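You operate a simulated robot arm through the tools that you are given. There is no shell and no other tool. Be economical: measure what you need, move in short steps, check, and stop when the job is done.

You run a simulated robot arm. Do the job below in one go: nothing can be reset, and whatever is moved stays where it is left.

## Task
Wind the sample slab's top edge to the laser line, lock it and mark the pink tab at the line.
Fine: one mark with the green pencil; stand it back in its cup.

The check looks at the end state, three seconds after you hand in, the way a careful person would. Anything else that was tipped, shoved, dropped, spilled or broken makes it a failure.

## Robot
A 7-joint arm with a two-finger parallel gripper, fixed in place. Base frame: the origin is at the foot of the arm, x ahead of it, y to its left, z up. Readings come in mm, rad, newtons and seconds.
With the tool pointing down near the work surface it reaches from about 300 to 700 mm from the base axis. Its first joint turns from -1.152 to 1.152 rad. Payload 1.57 kg.
The tool frame sits at the grasp point between the pads (the TCP): z along the fingers, y along the line on which they close. The tips reach 30 mm beyond it. Largest opening 110 mm; finger width 24, thickness 12; the body of the gripper, 48 by 112 mm, starts 78 mm behind the TCP.
Orientation is told as [roll, pitch, yaw] about the base's x, y, z axes, in that order, counted from this pose: with the fingers straight down and closing along the base's y, the tool's x points along the base's -x, its y along +y and its z along -z.

## Interface
- The arm moves only by the tool jog_arm. Its argument "targets" is a list of rows, each a list of 3 entries, a list of its own where there are three numbers: the shift along the tool's x, y, z in units of 25 mm (1.0 is 25 mm), then the turn, a rotation vector about the tool's x, y, z in units of 8 degrees (1.0 is 8 degrees), then the gripper command, from -1 (fully open) to 1 (shut), values between in proportion. In form: [[[dx, dy, dz], [wx, wy, wz], hand], ...]. A call has 1 to 8 rows; each row shifts and turns the commanded pose from where the row before left it, along the tool's axes as they then stand. A call with a number of a shift or a turn outside -1 to 1 is refused whole. Each row takes 0.2 s and may step no farther than 50 mm and 0.15 rad from the row before; otherwise, or with a gripper value out of range, the whole call is refused. A pose out of reach is approached as far as the arm can. The call stops where the force on the tool passes 70 N (or 10 N more than at its start, if that is more) or the arm is blocked; 0.2 s more then pass. Each finger travels about 108 mm/s and halts on what it meets, pressing with about 33 N; the grip force reading is that of the motor and also rises with nothing between the fingers. The clock runs only during rows and for 0.2 s after the last one: add rows that do not move to give the fingers time. The reply holds the time, the measured pose of the TCP, the force on the tool along the base axes, the opening and the grip force, in the units named above and with some noise, with the torque about the TCP (base axes, N m) and any sound that the robot's microphone picked up.
- Cameras (640 x 400 px; columns grow to the right, rows downward): "scene" is fixed at [162.1, -387.1, 1409.3]; the picture's right is [0.83, -0.56, 0.00], its down [-0.28, -0.42, -0.86] and it looks along [0.48, 0.71, -0.51] (base axes); focal length 273 px, centre (320, 200). "wrist" rides on the gripper at [70, 16, -141] in the tool frame; the picture's right is [-0.23, 0.97, 0.00], its down [-0.86, -0.20, -0.48] and it looks along [-0.47, -0.11, 0.88] (tool axes); focal length 222 px, centre (320, 200). There is no depth. A picture from a camera that has moved, and an enlarged one, comes with that camera's place and axes in the base frame and with its lens.
- grab_frame(camera): a new picture of that camera. The clock stands still meanwhile.
- inspect(camera, box): a new picture of the part [left, top, right, bottom] of that camera's present view, enlarged. The clock stands still meanwhile.
- finish_job(): hands the job in; it is judged then, once.

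Go step by step. Nothing tells you positions but the pictures and the camera data: compare them with the known pose of the tool, close in by small moves and look again before you grip or let go. The budget is 120 turns and 64 pictures, counting those below and the enlarged ones. Unless the task says otherwise, let go and move clear before handing in, and close with one line.

The tools are called as a command line: name --argument value ..., lists and objects as JSON in quotes. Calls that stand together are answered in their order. jog_arm: Moves the arm, as the interface text tells. Its arguments: {"type":"object","properties":{"targets":{"type":"array"}},"required":["targets"]} The other tools are called the same way: grab_frame (camera) takes a picture; inspect (camera, box) takes an enlarged picture of a part of a camera's view; finish_job () hands the job in.

At the start:

```text
clock: 0.0
position: [326.3, 37.3, 1297.1]
tcp_rot: [-0.003, -0.001, -0.001]
wrist_force: [0.3, 0.2, -0.5]
wrist_torque: [-0.03, 0.0, 0.02]
grip_width: 109.9
grip_force: 0.2
```

scene: 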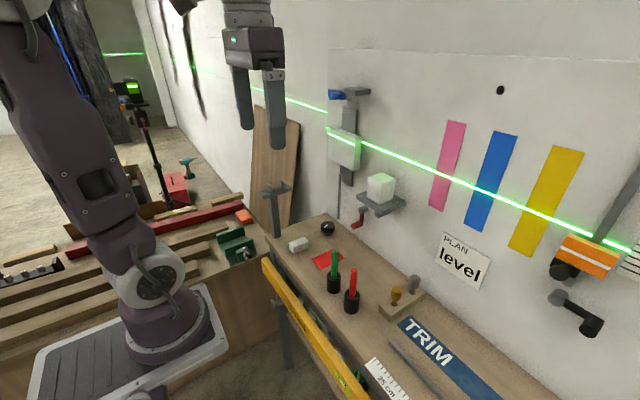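
wrist: 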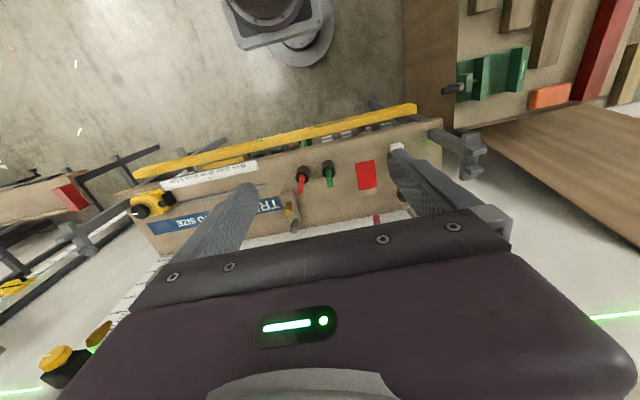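

I see a wall with a laser line, a slab on a vertical rail, a red-knobbed crank below it, colored tabs on the wall, and green and red pencils in cups on a bench. I'll enlarge the key parts first.

inspect --camera "scene" --box '[310, 70, 430, 245]'

inspect --camera "scene" --box '[260, 200, 440, 330]'

inspect --camera "scene" --box '[400, 100, 640, 350]'

```text
2.29 times, centred on (370, 158) of scene
camera zoom: at [162.1, -387.1, 1409.3], right [0.83, -0.56, 0.0], down [-0.28, -0.42, -0.86], along [0.48, 0.71, -0.51], focal length 624 px, centre (206, 297)
```

zoom: 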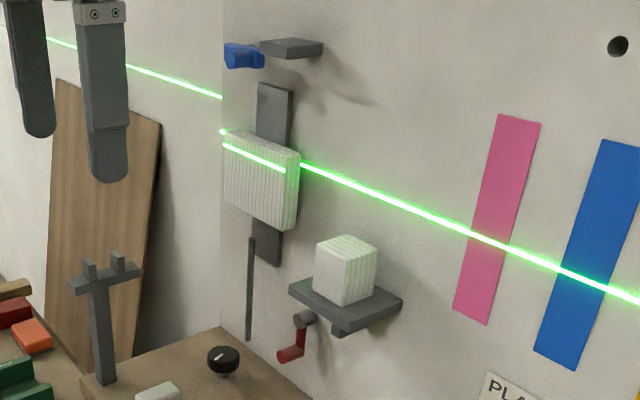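

```text
3.08 times, centred on (350, 265) of scene
camera zoom: at [162.1, -387.1, 1409.3], right [0.83, -0.56, 0.0], down [-0.28, -0.42, -0.86], along [0.48, 0.71, -0.51], focal length 840 px, centre (228, 0)
```

zoom: 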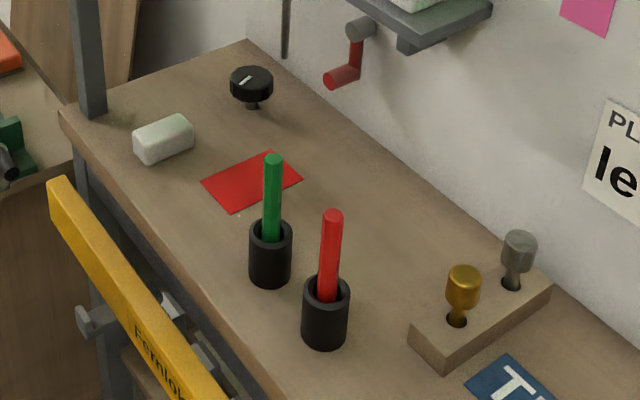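

```text
1.60 times, centred on (520, 225) of scene
camera zoom: at [162.1, -387.1, 1409.3], right [0.83, -0.56, 0.0], down [-0.28, -0.42, -0.86], along [0.48, 0.71, -0.51], focal length 437 px, centre (0, 160)
```

zoom: 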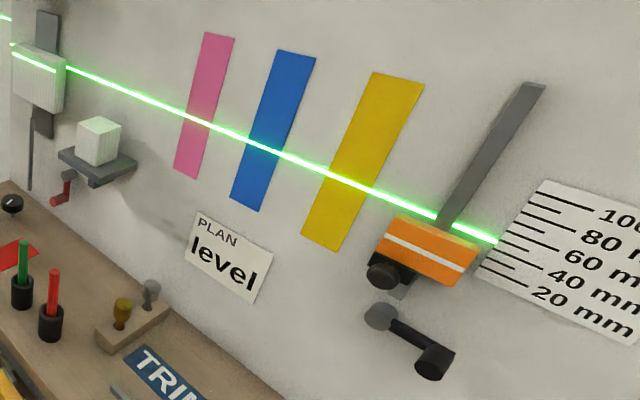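

The wall faces the arm and the green pencil stands at about (484, 24), top near z 953. I'll tilt the hand toward the wall so the wrist camera can see the mechanism.

jog_arm --targets '[[[0, 0, 0], [0, -1, 0], -1], [[0, 0, 0], [0, -1, 0], -1], [[0, 0, 0], [0, -1, 0], -1], [[0, 0, 0], [0, -1, 0], -1], [[0, 0, 0], [0, -1, 0], -1], [[0, 0, 0], [0, -1, 0], -1]]'

grab_frame --camera "wrist"

grab_frame --camera "scene"

```text
clock: 1.4
position: [325.3, 36.6, 1296.9]
tcp_rot: [0.001, -0.841, 0.0]
wrist_force: [0.0, 0.7, 0.9]
wrist_torque: [-0.01, -0.01, 0.06]
grip_width: 109.9
grip_force: 0.0
```

```text
58 pictures are left
camera wrist: at [175.3, 53.3, 1339.6], right [0.15, 0.97, 0.17], down [0.21, -0.2, 0.96], along [0.97, -0.11, -0.24], focal length 222 px, centre (320, 200)
```

wrist: 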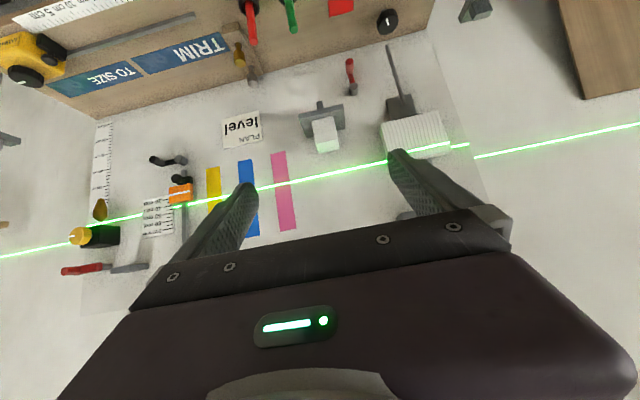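

```text
57 pictures are left
```

scene: 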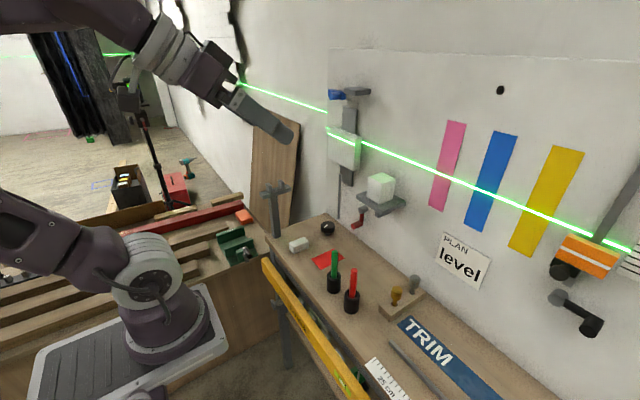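

inspect --camera "wrist" --box '[290, 0, 480, 230]'

inspect --camera "scene" --box '[315, 75, 385, 125]'

inspect --camera "scene" --box '[315, 115, 395, 175]'

```text
1.74 times, centred on (385, 115) of wrist
camera zoom: at [175.3, 53.3, 1339.6], right [0.15, 0.97, 0.17], down [0.21, -0.2, 0.96], along [0.97, -0.11, -0.24], focal length 386 px, centre (207, 348)
```

zoom: 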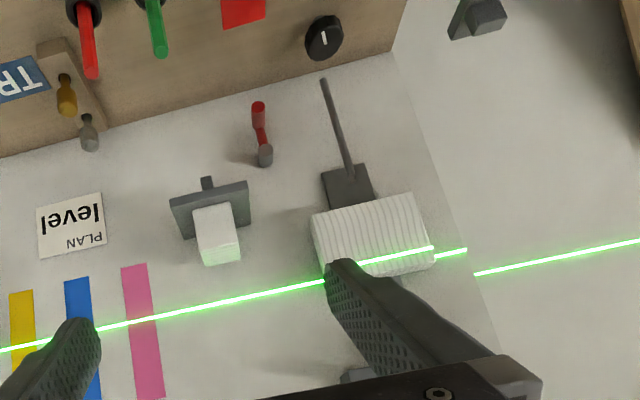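

```text
8.00 times, centred on (350, 100) of scene
camera zoom: at [162.1, -387.1, 1409.3], right [0.83, -0.56, 0.0], down [-0.28, -0.42, -0.86], along [0.48, 0.71, -0.51], focal length 2184 px, centre (80, 1000)
```

zoom: 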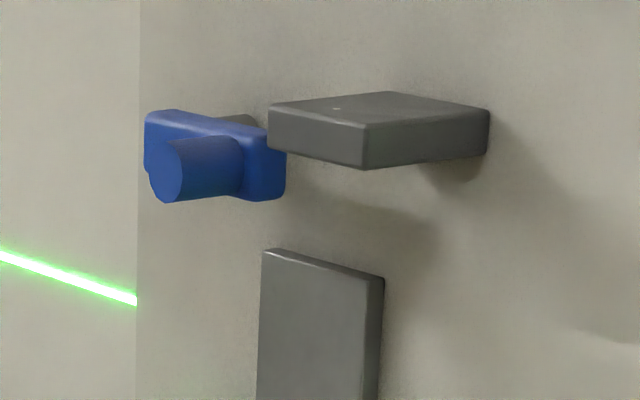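

```text
6.67 times, centred on (355, 145) of scene
camera zoom: at [162.1, -387.1, 1409.3], right [0.83, -0.56, 0.0], down [-0.28, -0.42, -0.86], along [0.48, 0.71, -0.51], focal length 1820 px, centre (87, 567)
```

zoom: 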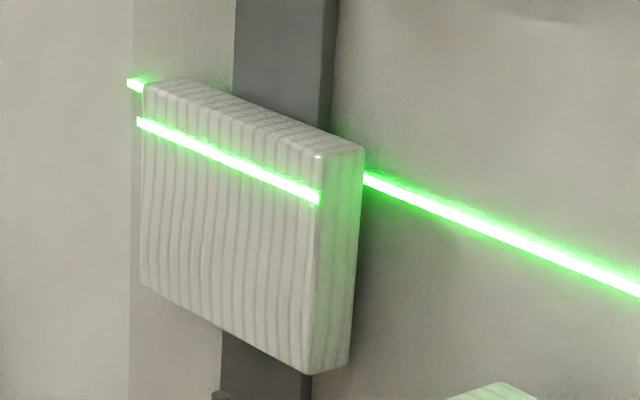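

The wall is at about x 689, the laser at z 1152, the slab near y 230, the red crank near (665, 133, 943), and a blue handle near (650, 283, 1265). I'll roll the hand half a turn so the camera rides on top and sees upright.

jog_arm --targets '[[[0, 0, 0], [0, 0, 1], -1], [[0, 0, 0], [0, 0, 1], -1], [[0, 0, 0], [0, 0, 1], -1], [[0, 0, 0], [0, 0, 1], -1], [[0, 0, 0], [0, 0, 1], -1], [[0, 0, 0], [0, 0, 1], -1], [[0, 0, 0], [0, 0, 1], -1], [[0, 0, 0], [0, 0, 1], -1]]'

jog_arm --targets '[[[0, 0, 0], [0, 0, 1], -1], [[0, 0, 0], [0, 0, 1], -1], [[0, 0, 0], [0, 0, 1], -1], [[0, 0, 0], [0, 0, 1], -1], [[0, 0, 0], [0, 0, 1], -1], [[0, 0, 0], [0, 0, 1], -1], [[0, 0, 0], [0, 0, 1], -1], [[0, 0, 0], [0, 0, 1], -1]]'

jog_arm --targets '[[[0, 0, 0], [0, 0, 1], -1], [[0, 0, 0], [0, 0, 1], -1], [[0, 0, 0], [0, 0, 1], -1], [[0, 0, 0], [0, 0, 1], -1], [[0, 0, 0], [0, 0, 1], -1], [[0, 0, 0], [0, 0, 1], -1], [[0, 0, 0], [0, 0, 0.5], -1]]'

grab_frame --camera "wrist"

```text
clock: 3.2
position: [325.6, 36.4, 1296.5]
tcp_rot: [0.785, -0.33, -1.255]
wrist_force: [0.5, -0.1, -0.5]
wrist_torque: [0.03, 0.0, 0.02]
grip_width: 110.0
grip_force: 0.0
```

```text
clock: 5.0
position: [326.1, 36.6, 1297.3]
tcp_rot: [0.719, 0.477, -2.054]
wrist_force: [0.1, 0.8, 0.3]
wrist_torque: [-0.01, 0.02, -0.04]
grip_width: 110.2
grip_force: 0.0
```

```text
clock: 6.6
position: [325.5, 36.5, 1296.5]
tcp_rot: [-0.002, 0.838, 3.138]
wrist_force: [0.5, 0.8, 0.2]
wrist_torque: [0.03, 0.0, -0.04]
grip_width: 110.2
grip_force: 0.0
```

```text
53 pictures are left
camera wrist: at [269.4, 20.5, 1443.5], right [-0.15, -0.97, -0.17], down [-0.93, 0.2, -0.32], along [0.34, 0.11, -0.93], focal length 222 px, centre (320, 200)
```

wrist: 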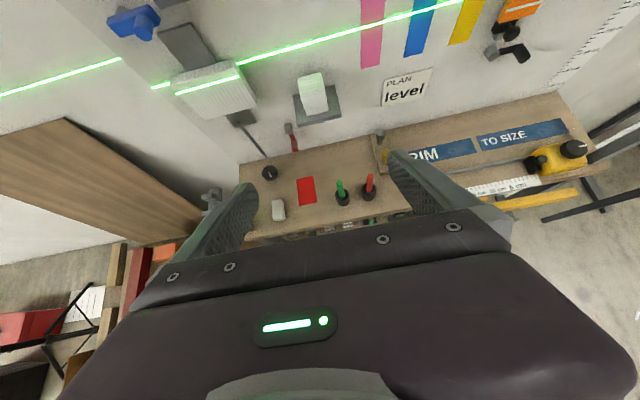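

The half turn worked. Now I level the hand to face the wall and shift left toward the slab.

jog_arm --targets '[[[0, -1, 0], [0, 1, 0], -1], [[0, -1, 0], [0, 1, 0], -1], [[0, -1, 0], [0, 1, 0], -1], [[0, -1, 0], [0, 1, 0], -1], [[0, -1, 0], [0, 1, 0], -1], [[0, 0, 0], [0, 0.25, 0], -1]]'

grab_frame --camera "wrist"

```text
clock: 8.0
position: [326.0, 161.4, 1297.5]
tcp_rot: [-3.079, 1.568, 0.065]
wrist_force: [-0.4, 0.7, 0.7]
wrist_torque: [-0.02, 0.03, -0.01]
grip_width: 110.1
grip_force: 0.0
```

```text
52 pictures are left
camera wrist: at [185.9, 146.8, 1366.8], right [0.0, -0.97, -0.23], down [-0.48, 0.2, -0.86], along [0.88, 0.11, -0.46], focal length 222 px, centre (320, 200)
```

wrist: 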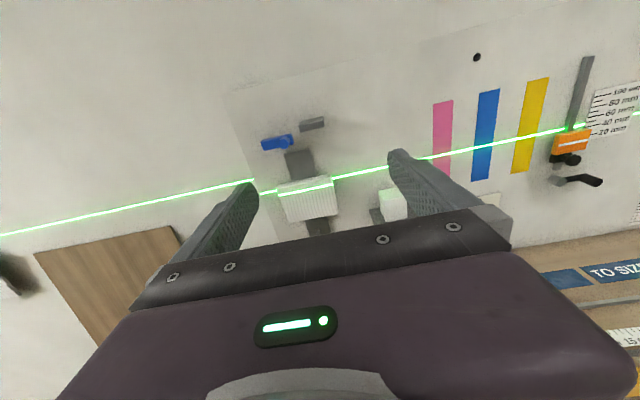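

jog_arm --targets '[[[0, -1, 1], [0, 0, 0], -1], [[0, -1, 1], [0, 0, 0], -1], [[0, 0, 1], [0, 0, 0], -1], [[0, 0, 1], [0, 0, 0], -1], [[0, 0, 1], [0, 0, 0], -1]]'

inspect --camera "wrist" --box '[220, 60, 420, 250]'

```text
clock: 9.2
position: [451.8, 211.8, 1297.0]
tcp_rot: [0.128, 1.572, -3.015]
wrist_force: [0.7, 0.2, -0.2]
wrist_torque: [0.02, -0.01, 0.01]
grip_width: 110.1
grip_force: 0.1
```

```text
2.11 times, centred on (320, 155) of wrist
camera zoom: at [311.4, 196.6, 1366.8], right [0.0, -0.97, -0.23], down [-0.48, 0.2, -0.85], along [0.88, 0.11, -0.47], focal length 468 px, centre (320, 295)
```

zoom: 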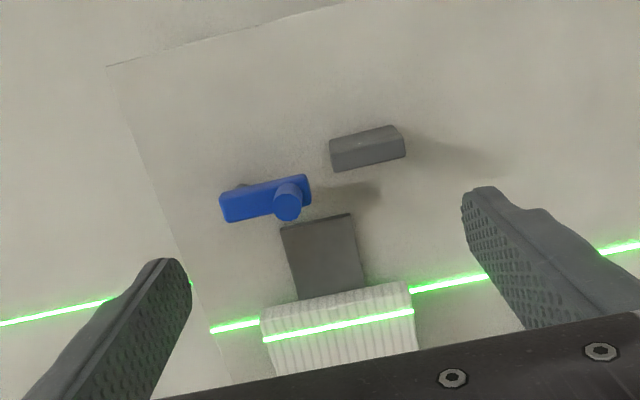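

Blue is an arm with its hub at the left end and a knob at the right. Next I go lower to see the red crank and the rod under the slab.

jog_arm --targets '[[[-1, 0.5, 0], [0, 0, 0], -1], [[-1, 0.5, 0], [0, 0, 0], -1], [[-1, 0.5, 0], [0, 0, 0], -1], [[-1, 0, 0], [0, 0, 0], -1], [[-1, 0, 0], [0, 0, 0], -1], [[-1, 0, 0], [0, 0, 0], -1], [[-1, 0, 0], [0, 0, 0], -1], [[-1, 0, 0], [0, 0, 0], -1]]'

inspect --camera "wrist" --box '[170, 20, 490, 240]'

```text
clock: 11.0
position: [443.7, 204.2, 1127.0]
tcp_rot: [0.056, 1.566, -3.086]
wrist_force: [0.4, 0.0, 1.1]
wrist_torque: [0.03, 0.02, -0.04]
grip_width: 110.0
grip_force: 0.0
out of reach, approached as far as the arm can: row 4, 5, 6, 7, 8
```

```text
1.82 times, centred on (330, 130) of wrist
camera zoom: at [304.1, 189.5, 1197.2], right [0.0, -0.97, -0.23], down [-0.48, 0.2, -0.85], along [0.88, 0.11, -0.47], focal length 404 px, centre (302, 327)
```

zoom: 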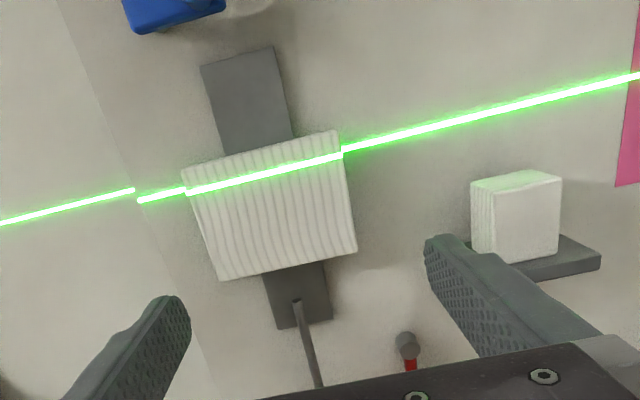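

The thin rod hangs from the rail's foot, so I still need the red crank in view. I'll move forward, where the reach should be better.

jog_arm --targets '[[[0, 0, 1], [0, 0, 0], -1], [[0, 0.5, 1], [0, 0, 0], -1], [[0, 0.5, 1], [0, 0, 0], -1]]'

grab_frame --camera "wrist"

grab_frame --camera "scene"

```text
clock: 11.8
position: [446.8, 212.5, 1131.0]
tcp_rot: [-1.161, 1.572, 1.981]
wrist_force: [-0.2, 0.6, -1.2]
wrist_torque: [0.0, -0.04, 0.01]
grip_width: 109.8
grip_force: 0.0
out of reach, approached as far as the arm can: row 1, 2, 3
```

```text
49 pictures are left
camera wrist: at [307.2, 196.1, 1201.2], right [0.0, -0.97, -0.23], down [-0.48, 0.2, -0.85], along [0.88, 0.11, -0.47], focal length 222 px, centre (320, 200)
```

wrist: 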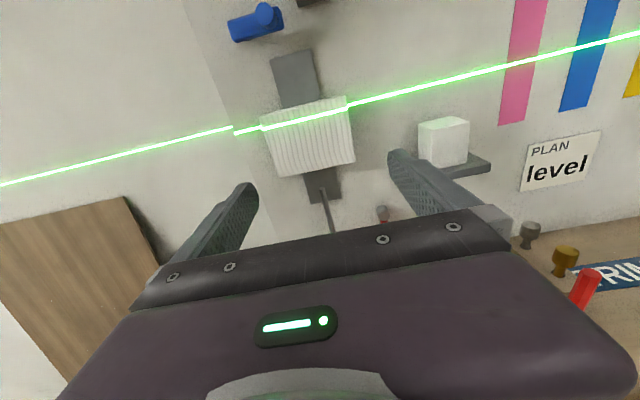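

```text
48 pictures are left
```

scene: 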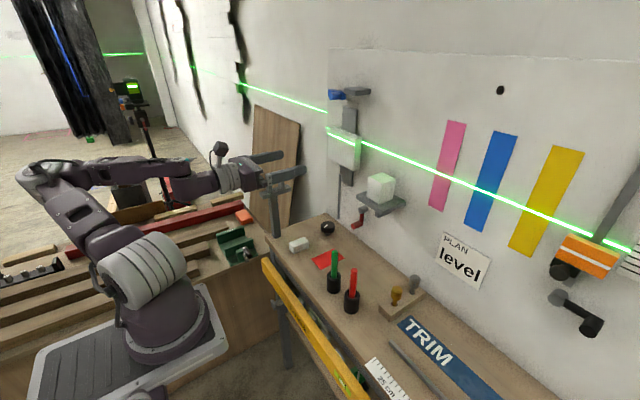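

Level poses are limited at this height, so I'll tilt the hand 45 degrees downward and look at the red crank from there.

jog_arm --targets '[[[0, 0, 0], [0, -1, 0], -1], [[0, 0, 0], [0, -1, 0], -1], [[0, 0, 0], [0, -1, 0], -1], [[0, 0, 0], [0, -1, 0], -1], [[0, 0, 0], [0, -1, 0], -1], [[0, 0, 0], [0, 0, 0], -1]]'

grab_frame --camera "wrist"

```text
clock: 13.2
position: [444.7, 209.6, 1131.9]
tcp_rot: [0.004, 0.904, 3.14]
wrist_force: [-0.8, -0.3, -0.4]
wrist_torque: [-0.03, 0.01, -0.01]
grip_width: 110.1
grip_force: 0.0
out of reach, approached as far as the arm can: row 5
```

```text
47 pictures are left
camera wrist: at [377.6, 195.3, 1274.7], right [-0.14, -0.97, -0.18], down [-0.9, 0.2, -0.38], along [0.4, 0.1, -0.91], focal length 222 px, centre (320, 200)
```

wrist: 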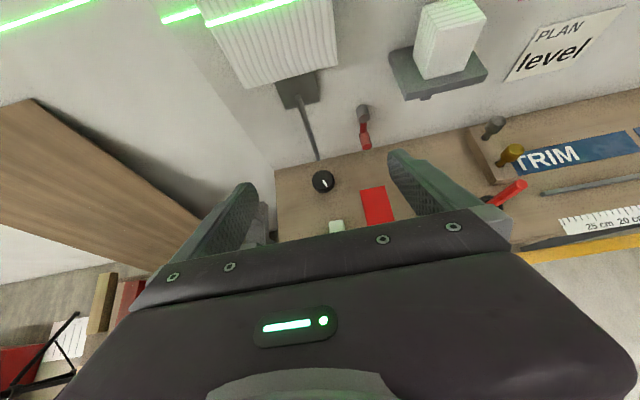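

inspect --camera "wrist" --box '[280, 60, 420, 200]'

inspect --camera "scene" --box '[320, 185, 400, 245]'

```text
2.86 times, centred on (350, 130) of wrist
camera zoom: at [377.6, 195.3, 1274.7], right [-0.14, -0.97, -0.18], down [-0.9, 0.2, -0.38], along [0.4, 0.1, -0.91], focal length 635 px, centre (234, 400)
```

zoom: 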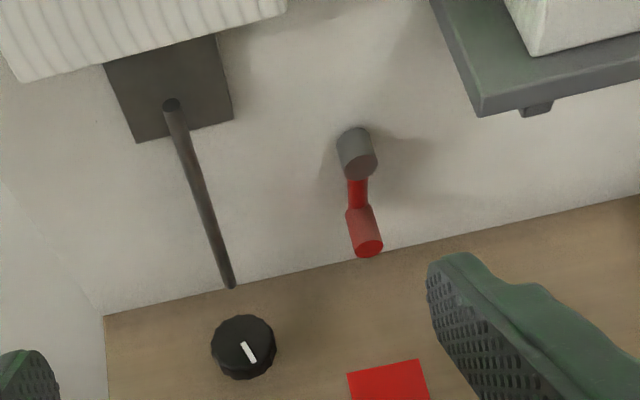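

```text
6.67 times, centred on (360, 215) of scene
camera zoom: at [162.1, -387.2, 1409.3], right [0.83, -0.56, 0.0], down [-0.28, -0.42, -0.86], along [0.48, 0.71, -0.51], focal length 1820 px, centre (53, 100)
```

zoom: 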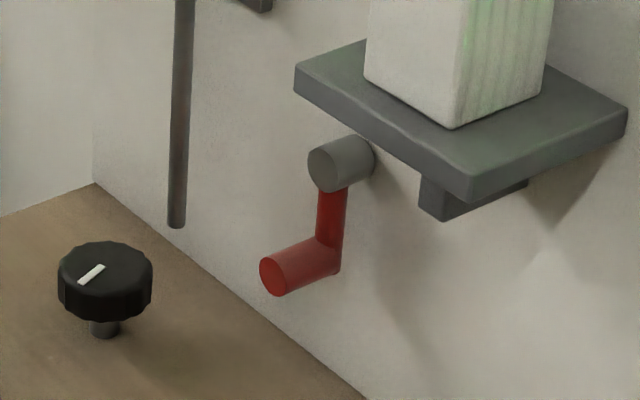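

The red crank's hub is about (664, 129, 950) with its handle hanging 50 mm below at (634–664, 128, 900). The black knob is near (614, 230, 846). I'll approach the red handle to test what it drives.

jog_arm --targets '[[[-0.3, 0.41, 0.97], [0, 0, 0], -1], [[-0.3, 0.41, 0.97], [0, 0, 0], -1], [[-0.3, 0.41, 0.97], [0, 0, 0], -1], [[-0.3, 0.41, 0.97], [0, 0, 0], -1], [[-0.3, 0.41, 0.97], [0, 0, 0], -1], [[-0.3, 0.41, 0.97], [0, 0, 0], -1], [[-0.3, 0.41, 0.97], [0, 0, 0], -1], [[-0.3, 0.41, 0.97], [0, 0, 0], -1]]'

grab_frame --camera "wrist"

grab_frame --camera "scene"

```text
clock: 15.0
position: [422.6, 133.3, 1093.7]
tcp_rot: [-0.001, 0.872, -3.14]
wrist_force: [0.3, 0.6, -0.9]
wrist_torque: [0.03, -0.01, -0.02]
grip_width: 109.8
grip_force: 0.1
out of reach, approached as far as the arm can: row 1, 2, 3, 4, 5, 6, 7, 8
```

```text
44 pictures are left
camera wrist: at [360.8, 118.2, 1238.8], right [-0.15, -0.97, -0.17], down [-0.92, 0.2, -0.35], along [0.37, 0.11, -0.92], focal length 222 px, centre (320, 200)
```

wrist: 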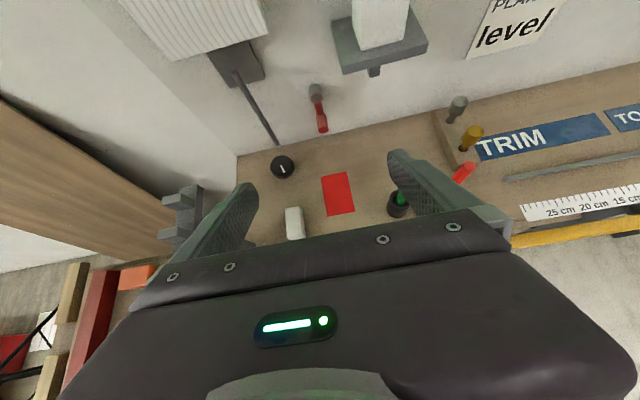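

```text
43 pictures are left
```

scene: 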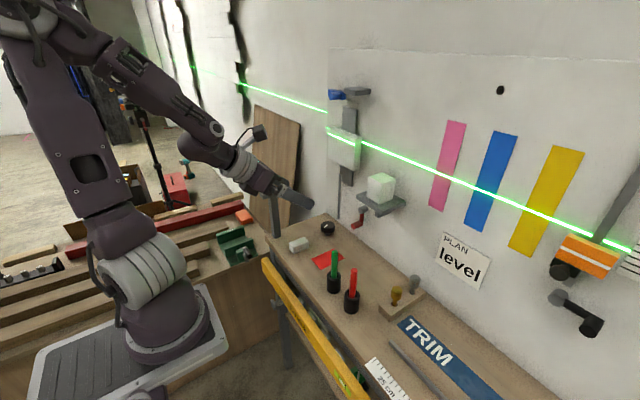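

The unreachable steps with sideways drift suggest the last wrist joint is at its limit after my roll. I'll lift and unroll the hand, going the other way round so the camera still ends on top.

jog_arm --targets '[[[0.92, 0, -0.77], [0, 0, 0], -1], [[0.92, 0, -0.77], [0, 0, 0], -1], [[0.92, 0, -0.77], [0, 0, 0], -1], [[0.92, 0, -0.77], [0, 0, 0], -1], [[0.92, 0, -0.77], [0, 0, 0], -1], [[0.92, 0, -0.77], [0, 0, 0], -1], [[0, 0, 0], [0, 0, -1], -1], [[0, 0, 0], [0, 0, -1], -1]]'

jog_arm --targets '[[[0, 0, 0], [0, 0, -1], -1], [[0, 0, 0], [0, 0, -1], -1], [[0, 0, 0], [0, 0, -1], -1], [[0, 0, 0], [0, 0, -1], -1], [[0, 0, 0], [0, 0, -1], -1], [[0, 0, 0], [0, 0, -1], -1], [[0, 0, 0], [0, 0, -1], -1], [[0, 0, 0], [0, 0, -1], -1]]'

jog_arm --targets '[[[0, 0, 0], [0, 0, -1], -1], [[0, 0, 0], [0, 0, -1], -1], [[0, 0, 0], [0, 0, -1], -1], [[0, 0, 0], [0, 0, -1], -1], [[0, 0, 0], [0, 0, -1], -1], [[0, 0, 0], [0, 0, -1], -1], [[0, 0, 0], [0, 0, -1], -1], [[0, 0, 0], [0, 0, -1], -1]]'

jog_arm --targets '[[[0, 0, 0], [0, 0, -1], -1], [[0, 0, 0], [0, 0, -1], -1], [[0, 0, 0], [0, 0, -1], -1], [[0, 0, 0], [0, 0, -1], -1], [[0, 0, 0], [0, 0, -0.5], -1]]'

```text
clock: 16.8
position: [421.3, 131.7, 1273.6]
tcp_rot: [0.319, 0.828, -2.719]
wrist_force: [0.3, -0.2, 0.1]
wrist_torque: [-0.01, 0.0, 0.02]
grip_width: 110.0
grip_force: 0.1
```

```text
clock: 18.6
position: [423.2, 133.9, 1273.8]
tcp_rot: [0.865, 0.131, -1.682]
wrist_force: [-0.1, 0.3, -0.2]
wrist_torque: [0.01, 0.0, -0.04]
grip_width: 109.9
grip_force: 0.1
```

```text
clock: 20.4
position: [422.4, 132.4, 1273.8]
tcp_rot: [0.609, -0.67, -0.843]
wrist_force: [-0.1, 0.2, 0.5]
wrist_torque: [-0.01, -0.02, -0.02]
grip_width: 110.4
grip_force: 0.0
```

```text
clock: 21.6
position: [424.4, 133.7, 1274.1]
tcp_rot: [-0.005, -0.873, 0.004]
wrist_force: [0.5, -0.4, -0.8]
wrist_torque: [-0.01, 0.01, 0.01]
grip_width: 110.3
grip_force: 0.0
```

jog_arm --targets '[[[0.43, 0, 0.87], [0, 0, 0], -1], [[0.43, 0, 0.87], [0, 0, 0], -1], [[0.43, 0, 0.87], [0, 0, 0], -1], [[0.43, 0, 0.87], [0, 0, 0], -1], [[0.43, 0, 0.87], [0, 0, 0], -1], [[0.43, 0, 0.87], [0, 0, 0], -1], [[0.43, 0, 0.87], [0, 0, 0], -1], [[0.43, 0, 0.87], [0, 0, 0], -1]]'

jog_arm --targets '[[[0.43, -0.03, 0.87], [0, 0, 0], -1], [[0.43, -0.03, 0.87], [0, 0, 0], -1], [[0.43, -0.03, 0.87], [0, 0, 0], -1], [[0.43, -0.03, 0.87], [0, 0, 0], -1], [[0.43, -0.03, 0.87], [0, 0, 0], -1], [[0.43, -0.03, 0.87], [0, 0, 0], -1]]'

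grab_frame --camera "wrist"

```text
clock: 23.4
position: [501.1, 134.6, 1093.7]
tcp_rot: [-0.001, -0.872, 0.001]
wrist_force: [0.3, -0.6, -0.8]
wrist_torque: [0.0, 0.03, -0.01]
grip_width: 110.0
grip_force: 0.1
```

```text
clock: 24.8
position: [561.0, 128.9, 961.4]
tcp_rot: [0.002, -0.872, -0.001]
wrist_force: [-0.2, -0.2, 0.3]
wrist_torque: [0.03, 0.0, 0.02]
grip_width: 110.0
grip_force: 0.1
```

```text
42 pictures are left
camera wrist: at [408.5, 145.5, 999.0], right [0.15, 0.97, 0.17], down [0.18, -0.2, 0.96], along [0.97, -0.11, -0.21], focal length 222 px, centre (320, 200)
```

wrist: 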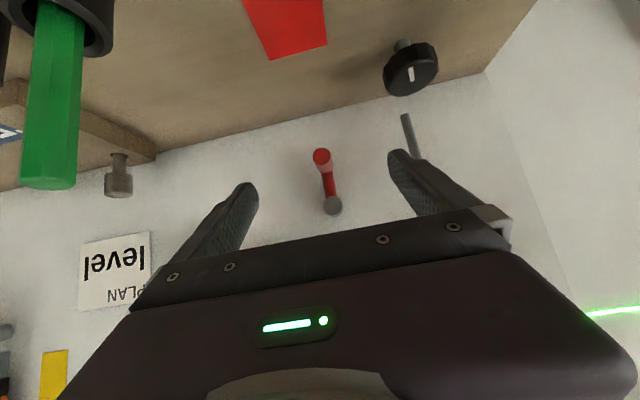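

The pose is comfortable now, and the red handle measures (634, 131, 903). I'll advance around it and close.

jog_arm --targets '[[[-0.09, 0.05, 1], [0, 0, 0], -1], [[-0.09, 0.05, 1], [0, 0, 0], -1], [[-0.09, 0, 1], [0, 0, 0], -1], [[-0.09, 0, 1], [0, 0, 0], -1], [[0, 0, 0], [0, 0, 0], 0.5], [[0, 0, 0], [0, 0, 0], 1], [[0, 0, 0], [0, 0, 0], 1], [[0, 0, 0], [0, 0, 0], 1]]'

inspect --camera "scene" --box '[310, 110, 410, 240]'

```text
clock: 26.6
position: [641.7, 130.9, 902.9]
tcp_rot: [0.0, -0.872, 0.0]
wrist_force: [5.7, 0.1, -4.8]
wrist_torque: [0.02, -0.21, 0.03]
grip_width: 20.2
grip_force: 33.8
```

```text
3.08 times, centred on (360, 175) of scene
camera zoom: at [162.3, -387.1, 1409.3], right [0.83, -0.56, 0.0], down [-0.28, -0.42, -0.86], along [0.48, 0.71, -0.51], focal length 840 px, centre (197, 277)
```

zoom: 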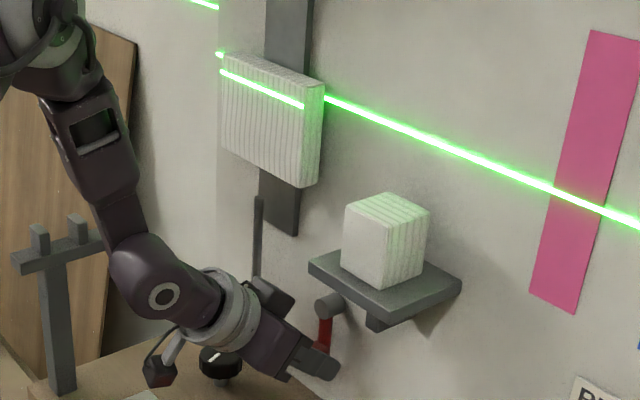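

The handle is gripped at 20 mm. I'll turn it about 30° to the left to see what it does.

jog_arm --targets '[[[-0.012, 0.25, -0.01], [0, 0, 0], 1], [[-0.037, 0.25, -0.031], [0, 0, 0], 1], [[-0.06, 0.235, -0.05], [0, 0, 0], 1], [[-0.085, 0.225, -0.073], [0, 0, 0], 1], [[0, 0, 0], [0, 0, 0], 1]]'

inspect --camera "scene" --box '[310, 110, 410, 240]'

```text
clock: 27.3
position: [642.8, 130.8, 903.1]
tcp_rot: [-0.021, -0.868, -0.009]
wrist_force: [6.8, -11.8, -4.0]
wrist_torque: [-0.14, 0.3, 1.13]
grip_width: 20.1
grip_force: 33.8
stopped in row 3: the force on the tool passed its limit at 75 N (the readings are from after the stop); the commanded pose is now the measured one
```

```text
3.08 times, centred on (360, 175) of scene
camera zoom: at [162.4, -387.4, 1409.2], right [0.83, -0.56, 0.0], down [-0.28, -0.42, -0.86], along [0.48, 0.71, -0.51], focal length 840 px, centre (197, 277)
```

zoom: 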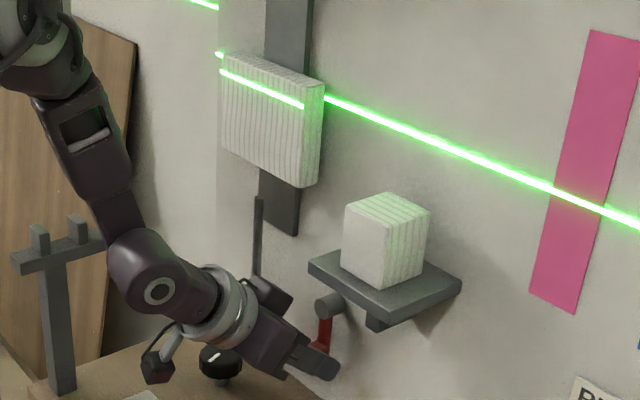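

It's stopped solid in that direction. I'll try the other way.

jog_arm --targets '[[[-0.005, -0.15, -0.005], [0, 0, 0], 1], [[-0.012, -0.15, -0.01], [0, 0, 0], 1], [[-0.02, -0.15, -0.017], [0, 0, 0], 1], [[-0.03, -0.15, -0.025], [0, 0, 0], 1], [[-0.037, -0.15, -0.031], [0, 0, 0], 1], [[0, 0, 0], [0, 0, 0], 1]]'

inspect --camera "scene" --box '[310, 110, 410, 240]'

```text
clock: 28.7
position: [641.3, 112.8, 907.4]
tcp_rot: [-0.016, -0.866, -0.009]
wrist_force: [2.6, 6.3, -4.7]
wrist_torque: [-0.27, 0.66, 1.04]
grip_width: 20.4
grip_force: 33.7
```

```text
3.08 times, centred on (360, 175) of scene
camera zoom: at [162.3, -387.0, 1409.4], right [0.83, -0.56, 0.0], down [-0.28, -0.42, -0.86], along [0.48, 0.71, -0.51], focal length 840 px, centre (197, 277)
```

zoom: 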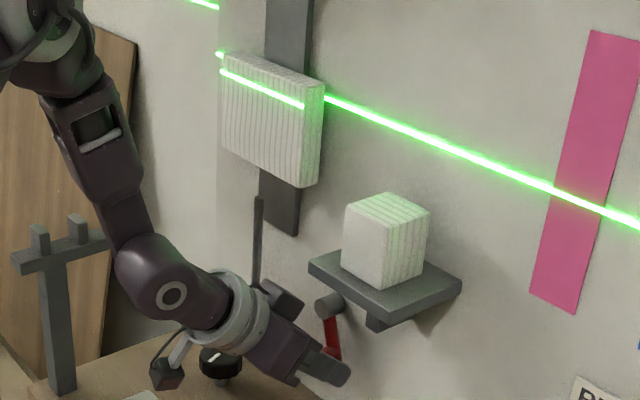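

The red handle swings easily right with a hard stop at its start, and the slab doesn't move, so it looks like a lock lever. I'll put it back exactly and release.

jog_arm --targets '[[[0.037, 0.15, 0.031], [0, 0, 0], 1], [[0.03, 0.15, 0.025], [0, 0, 0], 1], [[0.02, 0.15, 0.017], [0, 0, 0], 1], [[0.02, 0.15, 0.015], [0, 0, 0], 1], [[0.01, 0.12, 0], [0, 0, 0], 1], [[0, 0, 0], [0, 0, 0], 1]]'

jog_arm --targets '[[[0, 0, 0], [0, 0, 0], -0.3], [[0, 0, 0], [0, 0, 0], -0.6], [[0, 0, 0], [0, 0, 0], -1], [[0, 0, -1], [0, 0, 0], -1], [[0, 0, -1], [0, 0, 0], -1], [[0, 0, -1], [0, 0, 0], -1], [[0, 0, -1], [0, 0, 0], -1]]'

grab_frame --camera "wrist"

```text
clock: 30.1
position: [643.0, 129.5, 902.4]
tcp_rot: [-0.018, -0.867, -0.011]
wrist_force: [-4.2, -8.9, -2.8]
wrist_torque: [0.11, 0.0, 0.83]
grip_width: 20.1
grip_force: 33.7
```

```text
clock: 31.7
position: [565.4, 134.1, 968.2]
tcp_rot: [-0.017, -0.868, -0.008]
wrist_force: [-0.1, -0.8, 0.4]
wrist_torque: [0.0, 0.03, 0.0]
grip_width: 110.3
grip_force: 0.0
```

```text
38 pictures are left
camera wrist: at [413.8, 154.6, 1005.5], right [0.17, 0.97, 0.16], down [0.18, -0.19, 0.96], along [0.97, -0.13, -0.21], focal length 222 px, centre (320, 200)
```

wrist: 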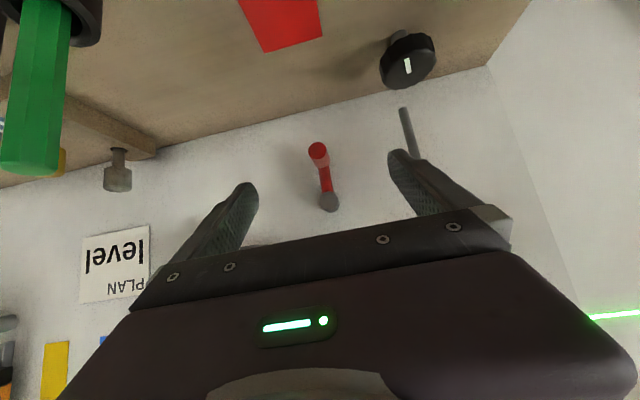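

Red is back in place. Now I test the black knob at about (611, 230), top z 855, directly below the slab and rod. I'll come in tilted 30° from vertical.

jog_arm --targets '[[[0, 0, -1], [0, 1, 0], -1], [[0, 0.5, 0], [0, 1, 0], -0.6], [[0, 0.9, 0], [0, 0.5, 0], -0.4], [[0.1, 0.9, 0.5], [0, 0, 0], -0.4], [[0.1, 0.8, 0.5], [0, 0, 0], -0.4], [[0.1, 0.74, 0.5], [0, 0, 0], -0.4], [[0, 0, 0], [0, 0, 0], -0.4]]'

grab_frame --camera "wrist"

```text
clock: 33.3
position: [562.0, 230.3, 946.8]
tcp_rot: [-0.011, -0.518, -0.016]
wrist_force: [-1.3, -0.5, -0.1]
wrist_torque: [-0.01, -0.02, 0.03]
grip_width: 77.3
grip_force: 0.1
```

```text
37 pictures are left
camera wrist: at [432.4, 251.6, 1034.8], right [0.22, 0.97, 0.1], down [0.5, -0.2, 0.84], along [0.84, -0.13, -0.53], focal length 222 px, centre (320, 200)
```

wrist: 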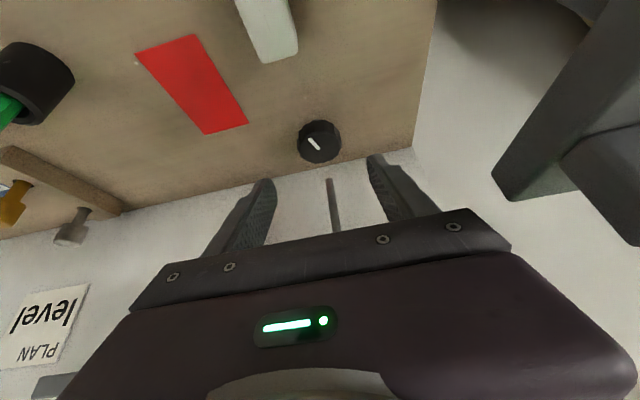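

jog_arm --targets '[[[0.106, -0.01, 0.964], [0, 0, 0], -0.4], [[0.106, -0.01, 0.964], [0, 0, 0], -0.4], [[0.106, -0.01, 0.964], [0, 0, 0], -0.4], [[0.106, -0.01, 0.964], [0, 0, 0], -0.4], [[0, 0, 0], [0, 0, 0], 0.3], [[0, 0, 0], [0, 0, 0], 0.6], [[0, 0, 0], [0, 0, 0], 0.6]]'

grab_frame --camera "wrist"

```text
clock: 34.9
position: [598.8, 229.1, 856.7]
tcp_rot: [-0.01, -0.52, -0.016]
wrist_force: [8.1, 21.3, -9.0]
wrist_torque: [0.53, -0.3, 0.1]
grip_width: 47.6
grip_force: 45.1
```

```text
36 pictures are left
camera wrist: at [470.5, 250.5, 944.9], right [0.22, 0.97, 0.1], down [0.5, -0.2, 0.84], along [0.84, -0.13, -0.53], focal length 222 px, centre (320, 200)
```

wrist: 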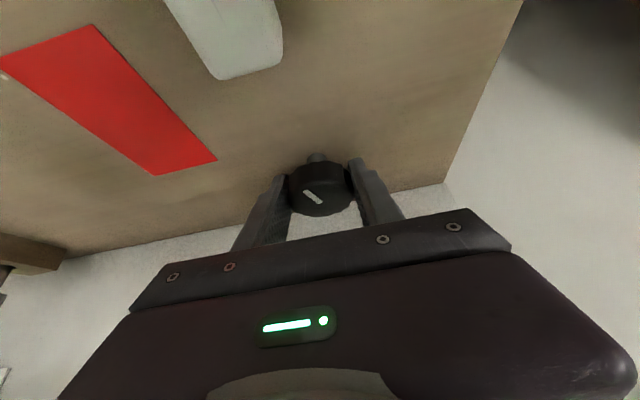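

The knob is gripped at 47.6 mm. I'll turn it about 32° counter-clockwise seen from above and watch the slab.

jog_arm --targets '[[[0, 0.04, 0], [0, 0, 0], 0.7], [[0, -0.045, 0], [-0.497, 0, -0.868], 0.7], [[0, -0.045, 0], [-0.497, 0, -0.868], 0.7], [[0, -0.045, 0], [-0.497, 0, -0.868], 0.7], [[0, -0.045, 0], [-0.497, 0, -0.868], 0.7], [[0, 0, 0], [0, 0, 0], 0.7]]'

inspect --camera "scene" --box '[310, 110, 410, 240]'

grab_frame --camera "wrist"

```text
clock: 36.3
position: [600.1, 226.6, 856.9]
tcp_rot: [-0.009, -0.513, 0.547]
wrist_force: [-5.2, 32.5, 2.6]
wrist_torque: [0.26, -0.24, 0.25]
grip_width: 47.0
grip_force: 44.6
```

```text
3.08 times, centred on (360, 175) of scene
camera zoom: at [161.9, -386.4, 1409.6], right [0.83, -0.56, 0.0], down [-0.28, -0.42, -0.86], along [0.48, 0.71, -0.51], focal length 840 px, centre (197, 277)
```

zoom: 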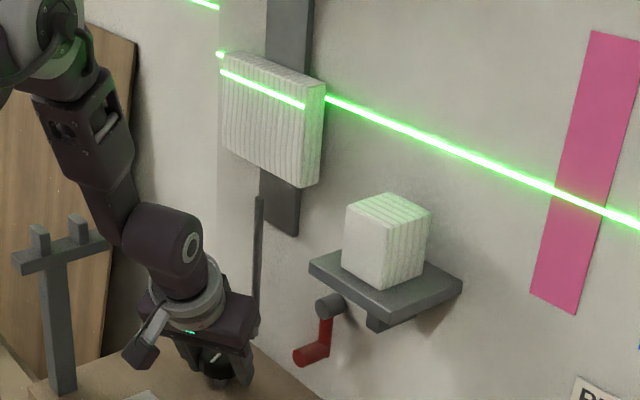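

```text
34 pictures are left
camera wrist: at [480.2, 174.3, 946.3], right [-0.33, 0.94, 0.1], down [0.54, 0.1, 0.84], along [0.77, 0.34, -0.54], focal length 222 px, centre (320, 200)
```

wrist: 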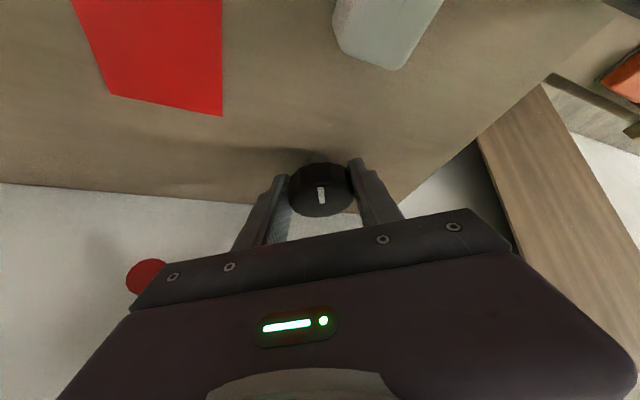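

The gripper turned but the mark stayed put, so the knob slipped in the fingers: blocked or stiff that way. I'll try clockwise.

jog_arm --targets '[[[0, 0.045, 0], [0.497, 0, 0.868], 1], [[0, 0.045, 0], [0.497, 0, 0.868], 1], [[0, 0.045, 0], [0.497, 0, 0.868], 1], [[0, 0.045, 0], [0.497, 0, 0.868], 1], [[0, 0.045, 0], [0.497, 0, 0.868], 1], [[0, 0.045, 0], [0.497, 0, 0.868], 1], [[0, 0, 0], [0, 0, 0], 1]]'

grab_frame --camera "wrist"

inspect --camera "scene" --box '[310, 110, 410, 240]'

```text
clock: 37.9
position: [599.1, 230.7, 857.5]
tcp_rot: [-0.027, -0.522, -0.27]
wrist_force: [-18.3, -28.9, -13.3]
wrist_torque: [12.57, -1.55, 19.78]
grip_width: 50.5
grip_force: 45.5
```

```text
33 pictures are left
camera wrist: at [479.0, 284.8, 944.7], right [0.46, 0.88, 0.09], down [0.43, -0.31, 0.84], along [0.78, -0.35, -0.53], focal length 222 px, centre (320, 200)
```

wrist: 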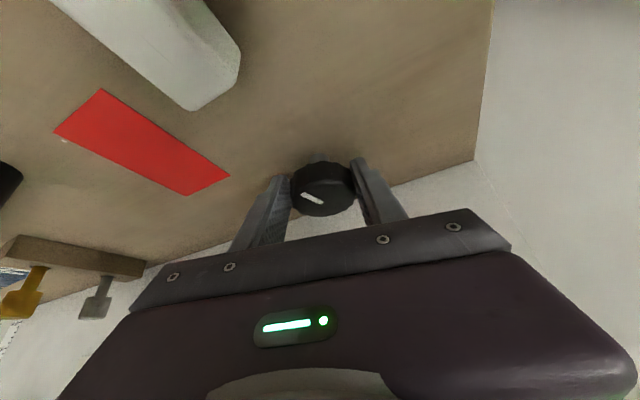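

```text
3.08 times, centred on (360, 175) of scene
camera zoom: at [161.9, -388.2, 1409.1], right [0.83, -0.56, 0.0], down [-0.28, -0.42, -0.86], along [0.48, 0.71, -0.51], focal length 840 px, centre (197, 277)
```

zoom: 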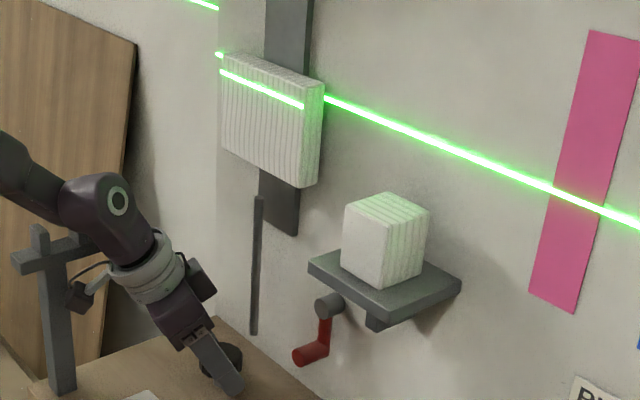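

The torque reading is high because the camera housing is pressing on the clamp post. I'll back out of that rotation immediately.

jog_arm --targets '[[[0, -0.045, 0], [-0.497, 0, -0.868], 1], [[0, -0.045, 0], [-0.497, 0, -0.868], 1], [[0, 0, 0], [0, 0, 0], 1]]'

grab_frame --camera "wrist"

inspect --camera "scene" --box '[240, 150, 400, 280]'

```text
clock: 38.7
position: [599.7, 229.3, 859.8]
tcp_rot: [-0.011, -0.522, -0.014]
wrist_force: [20.8, 27.9, -12.0]
wrist_torque: [0.54, -0.1, 0.18]
grip_width: 47.4
grip_force: 44.4
```

```text
31 pictures are left
camera wrist: at [470.5, 250.4, 946.2], right [0.22, 0.97, 0.1], down [0.5, -0.2, 0.84], along [0.84, -0.13, -0.53], focal length 222 px, centre (320, 200)
```

wrist: 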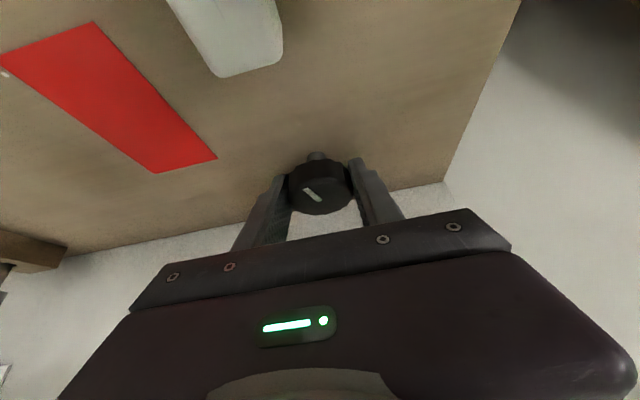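

```text
3.08 times, centred on (320, 215) of scene
camera zoom: at [162.9, -386.4, 1409.5], right [0.83, -0.56, 0.0], down [-0.28, -0.42, -0.86], along [0.48, 0.71, -0.51], focal length 840 px, centre (320, 154)
```

zoom: 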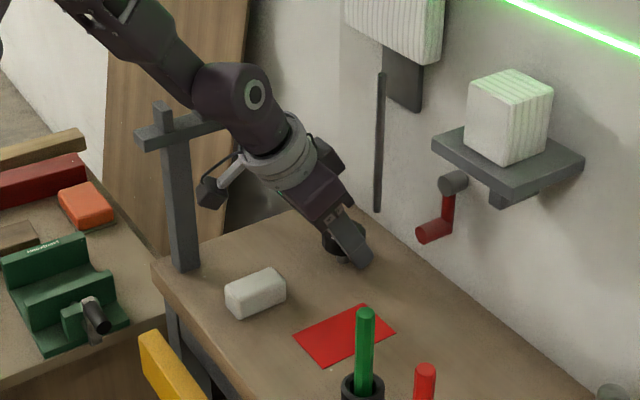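

The post is still standing and the knob mark is unchanged, so the knob doesn't turn freely. I'll release it and test the blue handle.

jog_arm --targets '[[[0, 0, 0], [0, 0, 0], 0], [[0, 0, 0], [0, 0, 0], -0.4], [[0, 0, -1], [0, 0, 0], -0.4], [[0, 0, -1], [0, 0, 0], -0.4], [[0, 0, -1], [0, 0, 0], -0.4], [[0, 0, -1], [0, 0, 0], -0.4], [[0, -1, -1], [0, 0, 0], -0.4], [[0, -1, -1], [0, 0, 0], -0.4]]'

```text
clock: 40.5
position: [522.7, 181.0, 988.7]
tcp_rot: [-0.013, -0.517, -0.016]
wrist_force: [0.0, 0.4, -0.4]
wrist_torque: [-0.01, 0.01, 0.02]
grip_width: 77.0
grip_force: 0.0
```

Blue's hub measures about (y 284, z 1272), with its handle end at (620, 240, 1272). I'll raise, level the hand and line up with it.

jog_arm --targets '[[[-0.4, 0, -0.92], [0, 0, 0], -0.4], [[-0.4, 0, -0.92], [0, 0, 0], -0.4], [[-0.4, 0, -0.92], [0, 0, 0], -0.4], [[-0.4, 0, -0.92], [0, 0, 0], -0.4], [[-0.4, 0, -0.92], [0, 0, 0], -0.4], [[-0.4, 0, -0.92], [0, 0, 0], -0.4], [[-0.4, 0, -0.92], [0, 0, 0], -0.4], [[-0.4, 0, -0.92], [0, 0, 0], -0.4]]'

jog_arm --targets '[[[0, 0.5, 0], [0, -1, 0], -0.4], [[0, 0.5, 0], [0, -1, 0], -0.4], [[0, 0.5, 0], [0, -1, 0], -0.4], [[0, 0.5, 0], [0, -1, 0], -0.2], [[0, 0.45, 0], [0, -1, 0], 0.1], [[0, 0, 0], [0, 0, 0], 0.1]]'

grab_frame --camera "wrist"

```text
clock: 42.3
position: [501.4, 184.5, 1187.3]
tcp_rot: [-0.013, -0.519, -0.017]
wrist_force: [-0.1, 0.0, 0.1]
wrist_torque: [0.01, 0.01, 0.02]
grip_width: 77.0
grip_force: 0.0
```

```text
clock: 43.7
position: [503.1, 245.7, 1187.4]
tcp_rot: [-0.031, -1.215, 0.006]
wrist_force: [-0.3, 0.0, 0.2]
wrist_torque: [0.03, 0.02, 0.0]
grip_width: 49.6
grip_force: 0.0
```

```text
29 pictures are left
camera wrist: at [348.5, 266.5, 1170.6], right [0.1, 0.97, 0.2], down [-0.16, -0.19, 0.97], along [0.98, -0.13, 0.13], focal length 222 px, centre (320, 200)
```

wrist: 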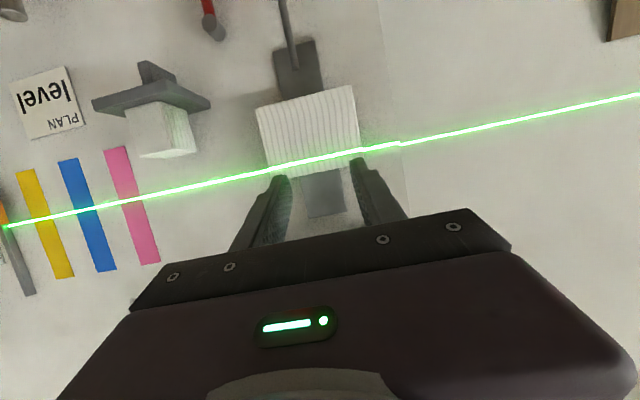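

jog_arm --targets '[[[-0.98, -0.04, 0.05], [0, 0, 0], 0.1], [[-0.98, -0.04, 0.05], [0, 0, 0], 0.1], [[-0.98, -0.04, 0.05], [0, 0, 0], 0.1], [[-0.98, -0.04, 0.05], [0, 0, 0], 0.1], [[-0.98, -0.04, 0.05], [0, 0, 0], 0.1]]'

inspect --camera "wrist" --box '[220, 80, 420, 230]'

```text
clock: 44.9
position: [551.2, 242.0, 1300.4]
tcp_rot: [-0.032, -1.217, 0.007]
wrist_force: [0.3, 0.2, 1.0]
wrist_torque: [-0.01, -0.02, -0.02]
grip_width: 49.3
grip_force: 0.0
```

```text
2.67 times, centred on (320, 155) of wrist
camera zoom: at [395.6, 262.3, 1283.8], right [0.1, 0.97, 0.2], down [-0.16, -0.19, 0.97], along [0.98, -0.13, 0.13], focal length 592 px, centre (320, 320)
```

zoom: 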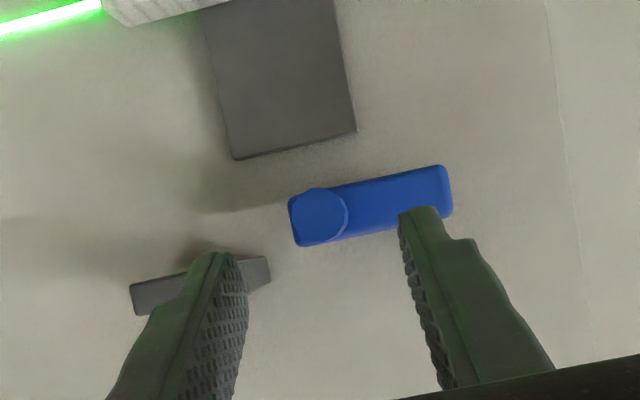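

Handle confirmed at (620, 241, 1274). I'll advance and grip it.

jog_arm --targets '[[[-0.02, -0.01, 0.8], [0, 0, 0], 0.2], [[-0.02, -0.01, 0.8], [0, 0, 0], 0.2], [[-0.02, -0.01, 0.8], [0, 0, 0], 0.2], [[0, 0, 0], [0, 0, 0], 0.6], [[0, 0, 0], [0, 0, 0], 1], [[0, 0, 0], [0, 0, 0], 1]]'

inspect --camera "scene" --box '[315, 70, 415, 180]'

```text
clock: 46.3
position: [607.8, 239.7, 1279.8]
tcp_rot: [-0.034, -1.216, 0.012]
wrist_force: [4.9, 13.8, 2.3]
wrist_torque: [0.11, -0.05, 1.09]
grip_width: 20.0
grip_force: 33.5
```

```text
3.64 times, centred on (365, 125) of scene
camera zoom: at [162.3, -386.6, 1409.5], right [0.83, -0.56, 0.0], down [-0.28, -0.42, -0.86], along [0.48, 0.71, -0.51], focal length 993 px, centre (156, 473)
```

zoom: 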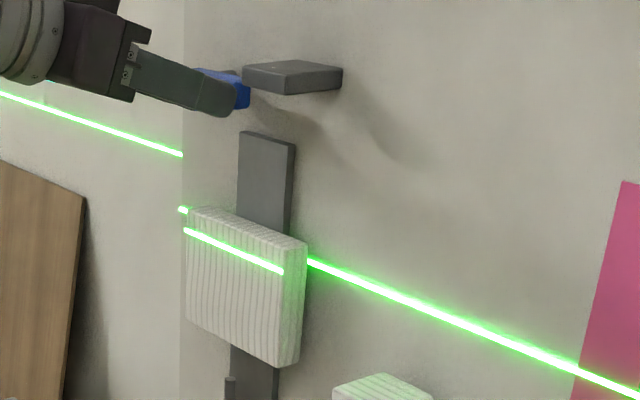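

jog_arm --targets '[[[0.187, 0.012, 0.07], [0, 0, 0], 1], [[0.187, 0.035, 0.07], [0, 0, 0], 1], [[0.187, 0.06, 0.07], [0, 0, 0], 1], [[0, 0, 0], [0, 0, 0], 1]]'

```text
clock: 47.3
position: [606.6, 239.3, 1268.4]
tcp_rot: [-0.026, -1.221, 0.001]
wrist_force: [-12.3, 2.9, 36.7]
wrist_torque: [0.08, -0.68, 0.64]
grip_width: 19.7
grip_force: 33.4
```

inspect --camera "scene" --box '[315, 70, 415, 180]'

```text
3.64 times, centred on (365, 125) of scene
camera zoom: at [160.9, -387.3, 1409.4], right [0.83, -0.56, 0.0], down [-0.28, -0.42, -0.86], along [0.48, 0.71, -0.51], focal length 993 px, centre (156, 473)
```

zoom: 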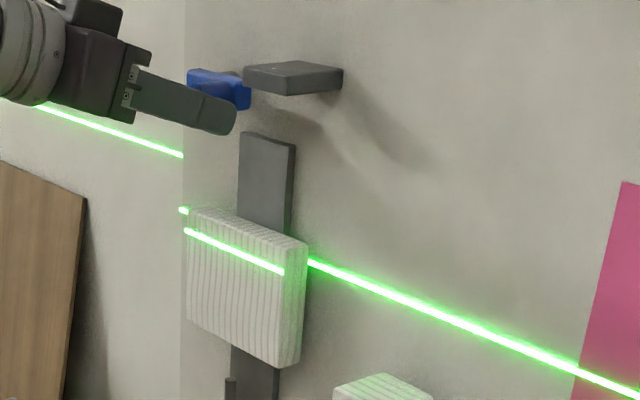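

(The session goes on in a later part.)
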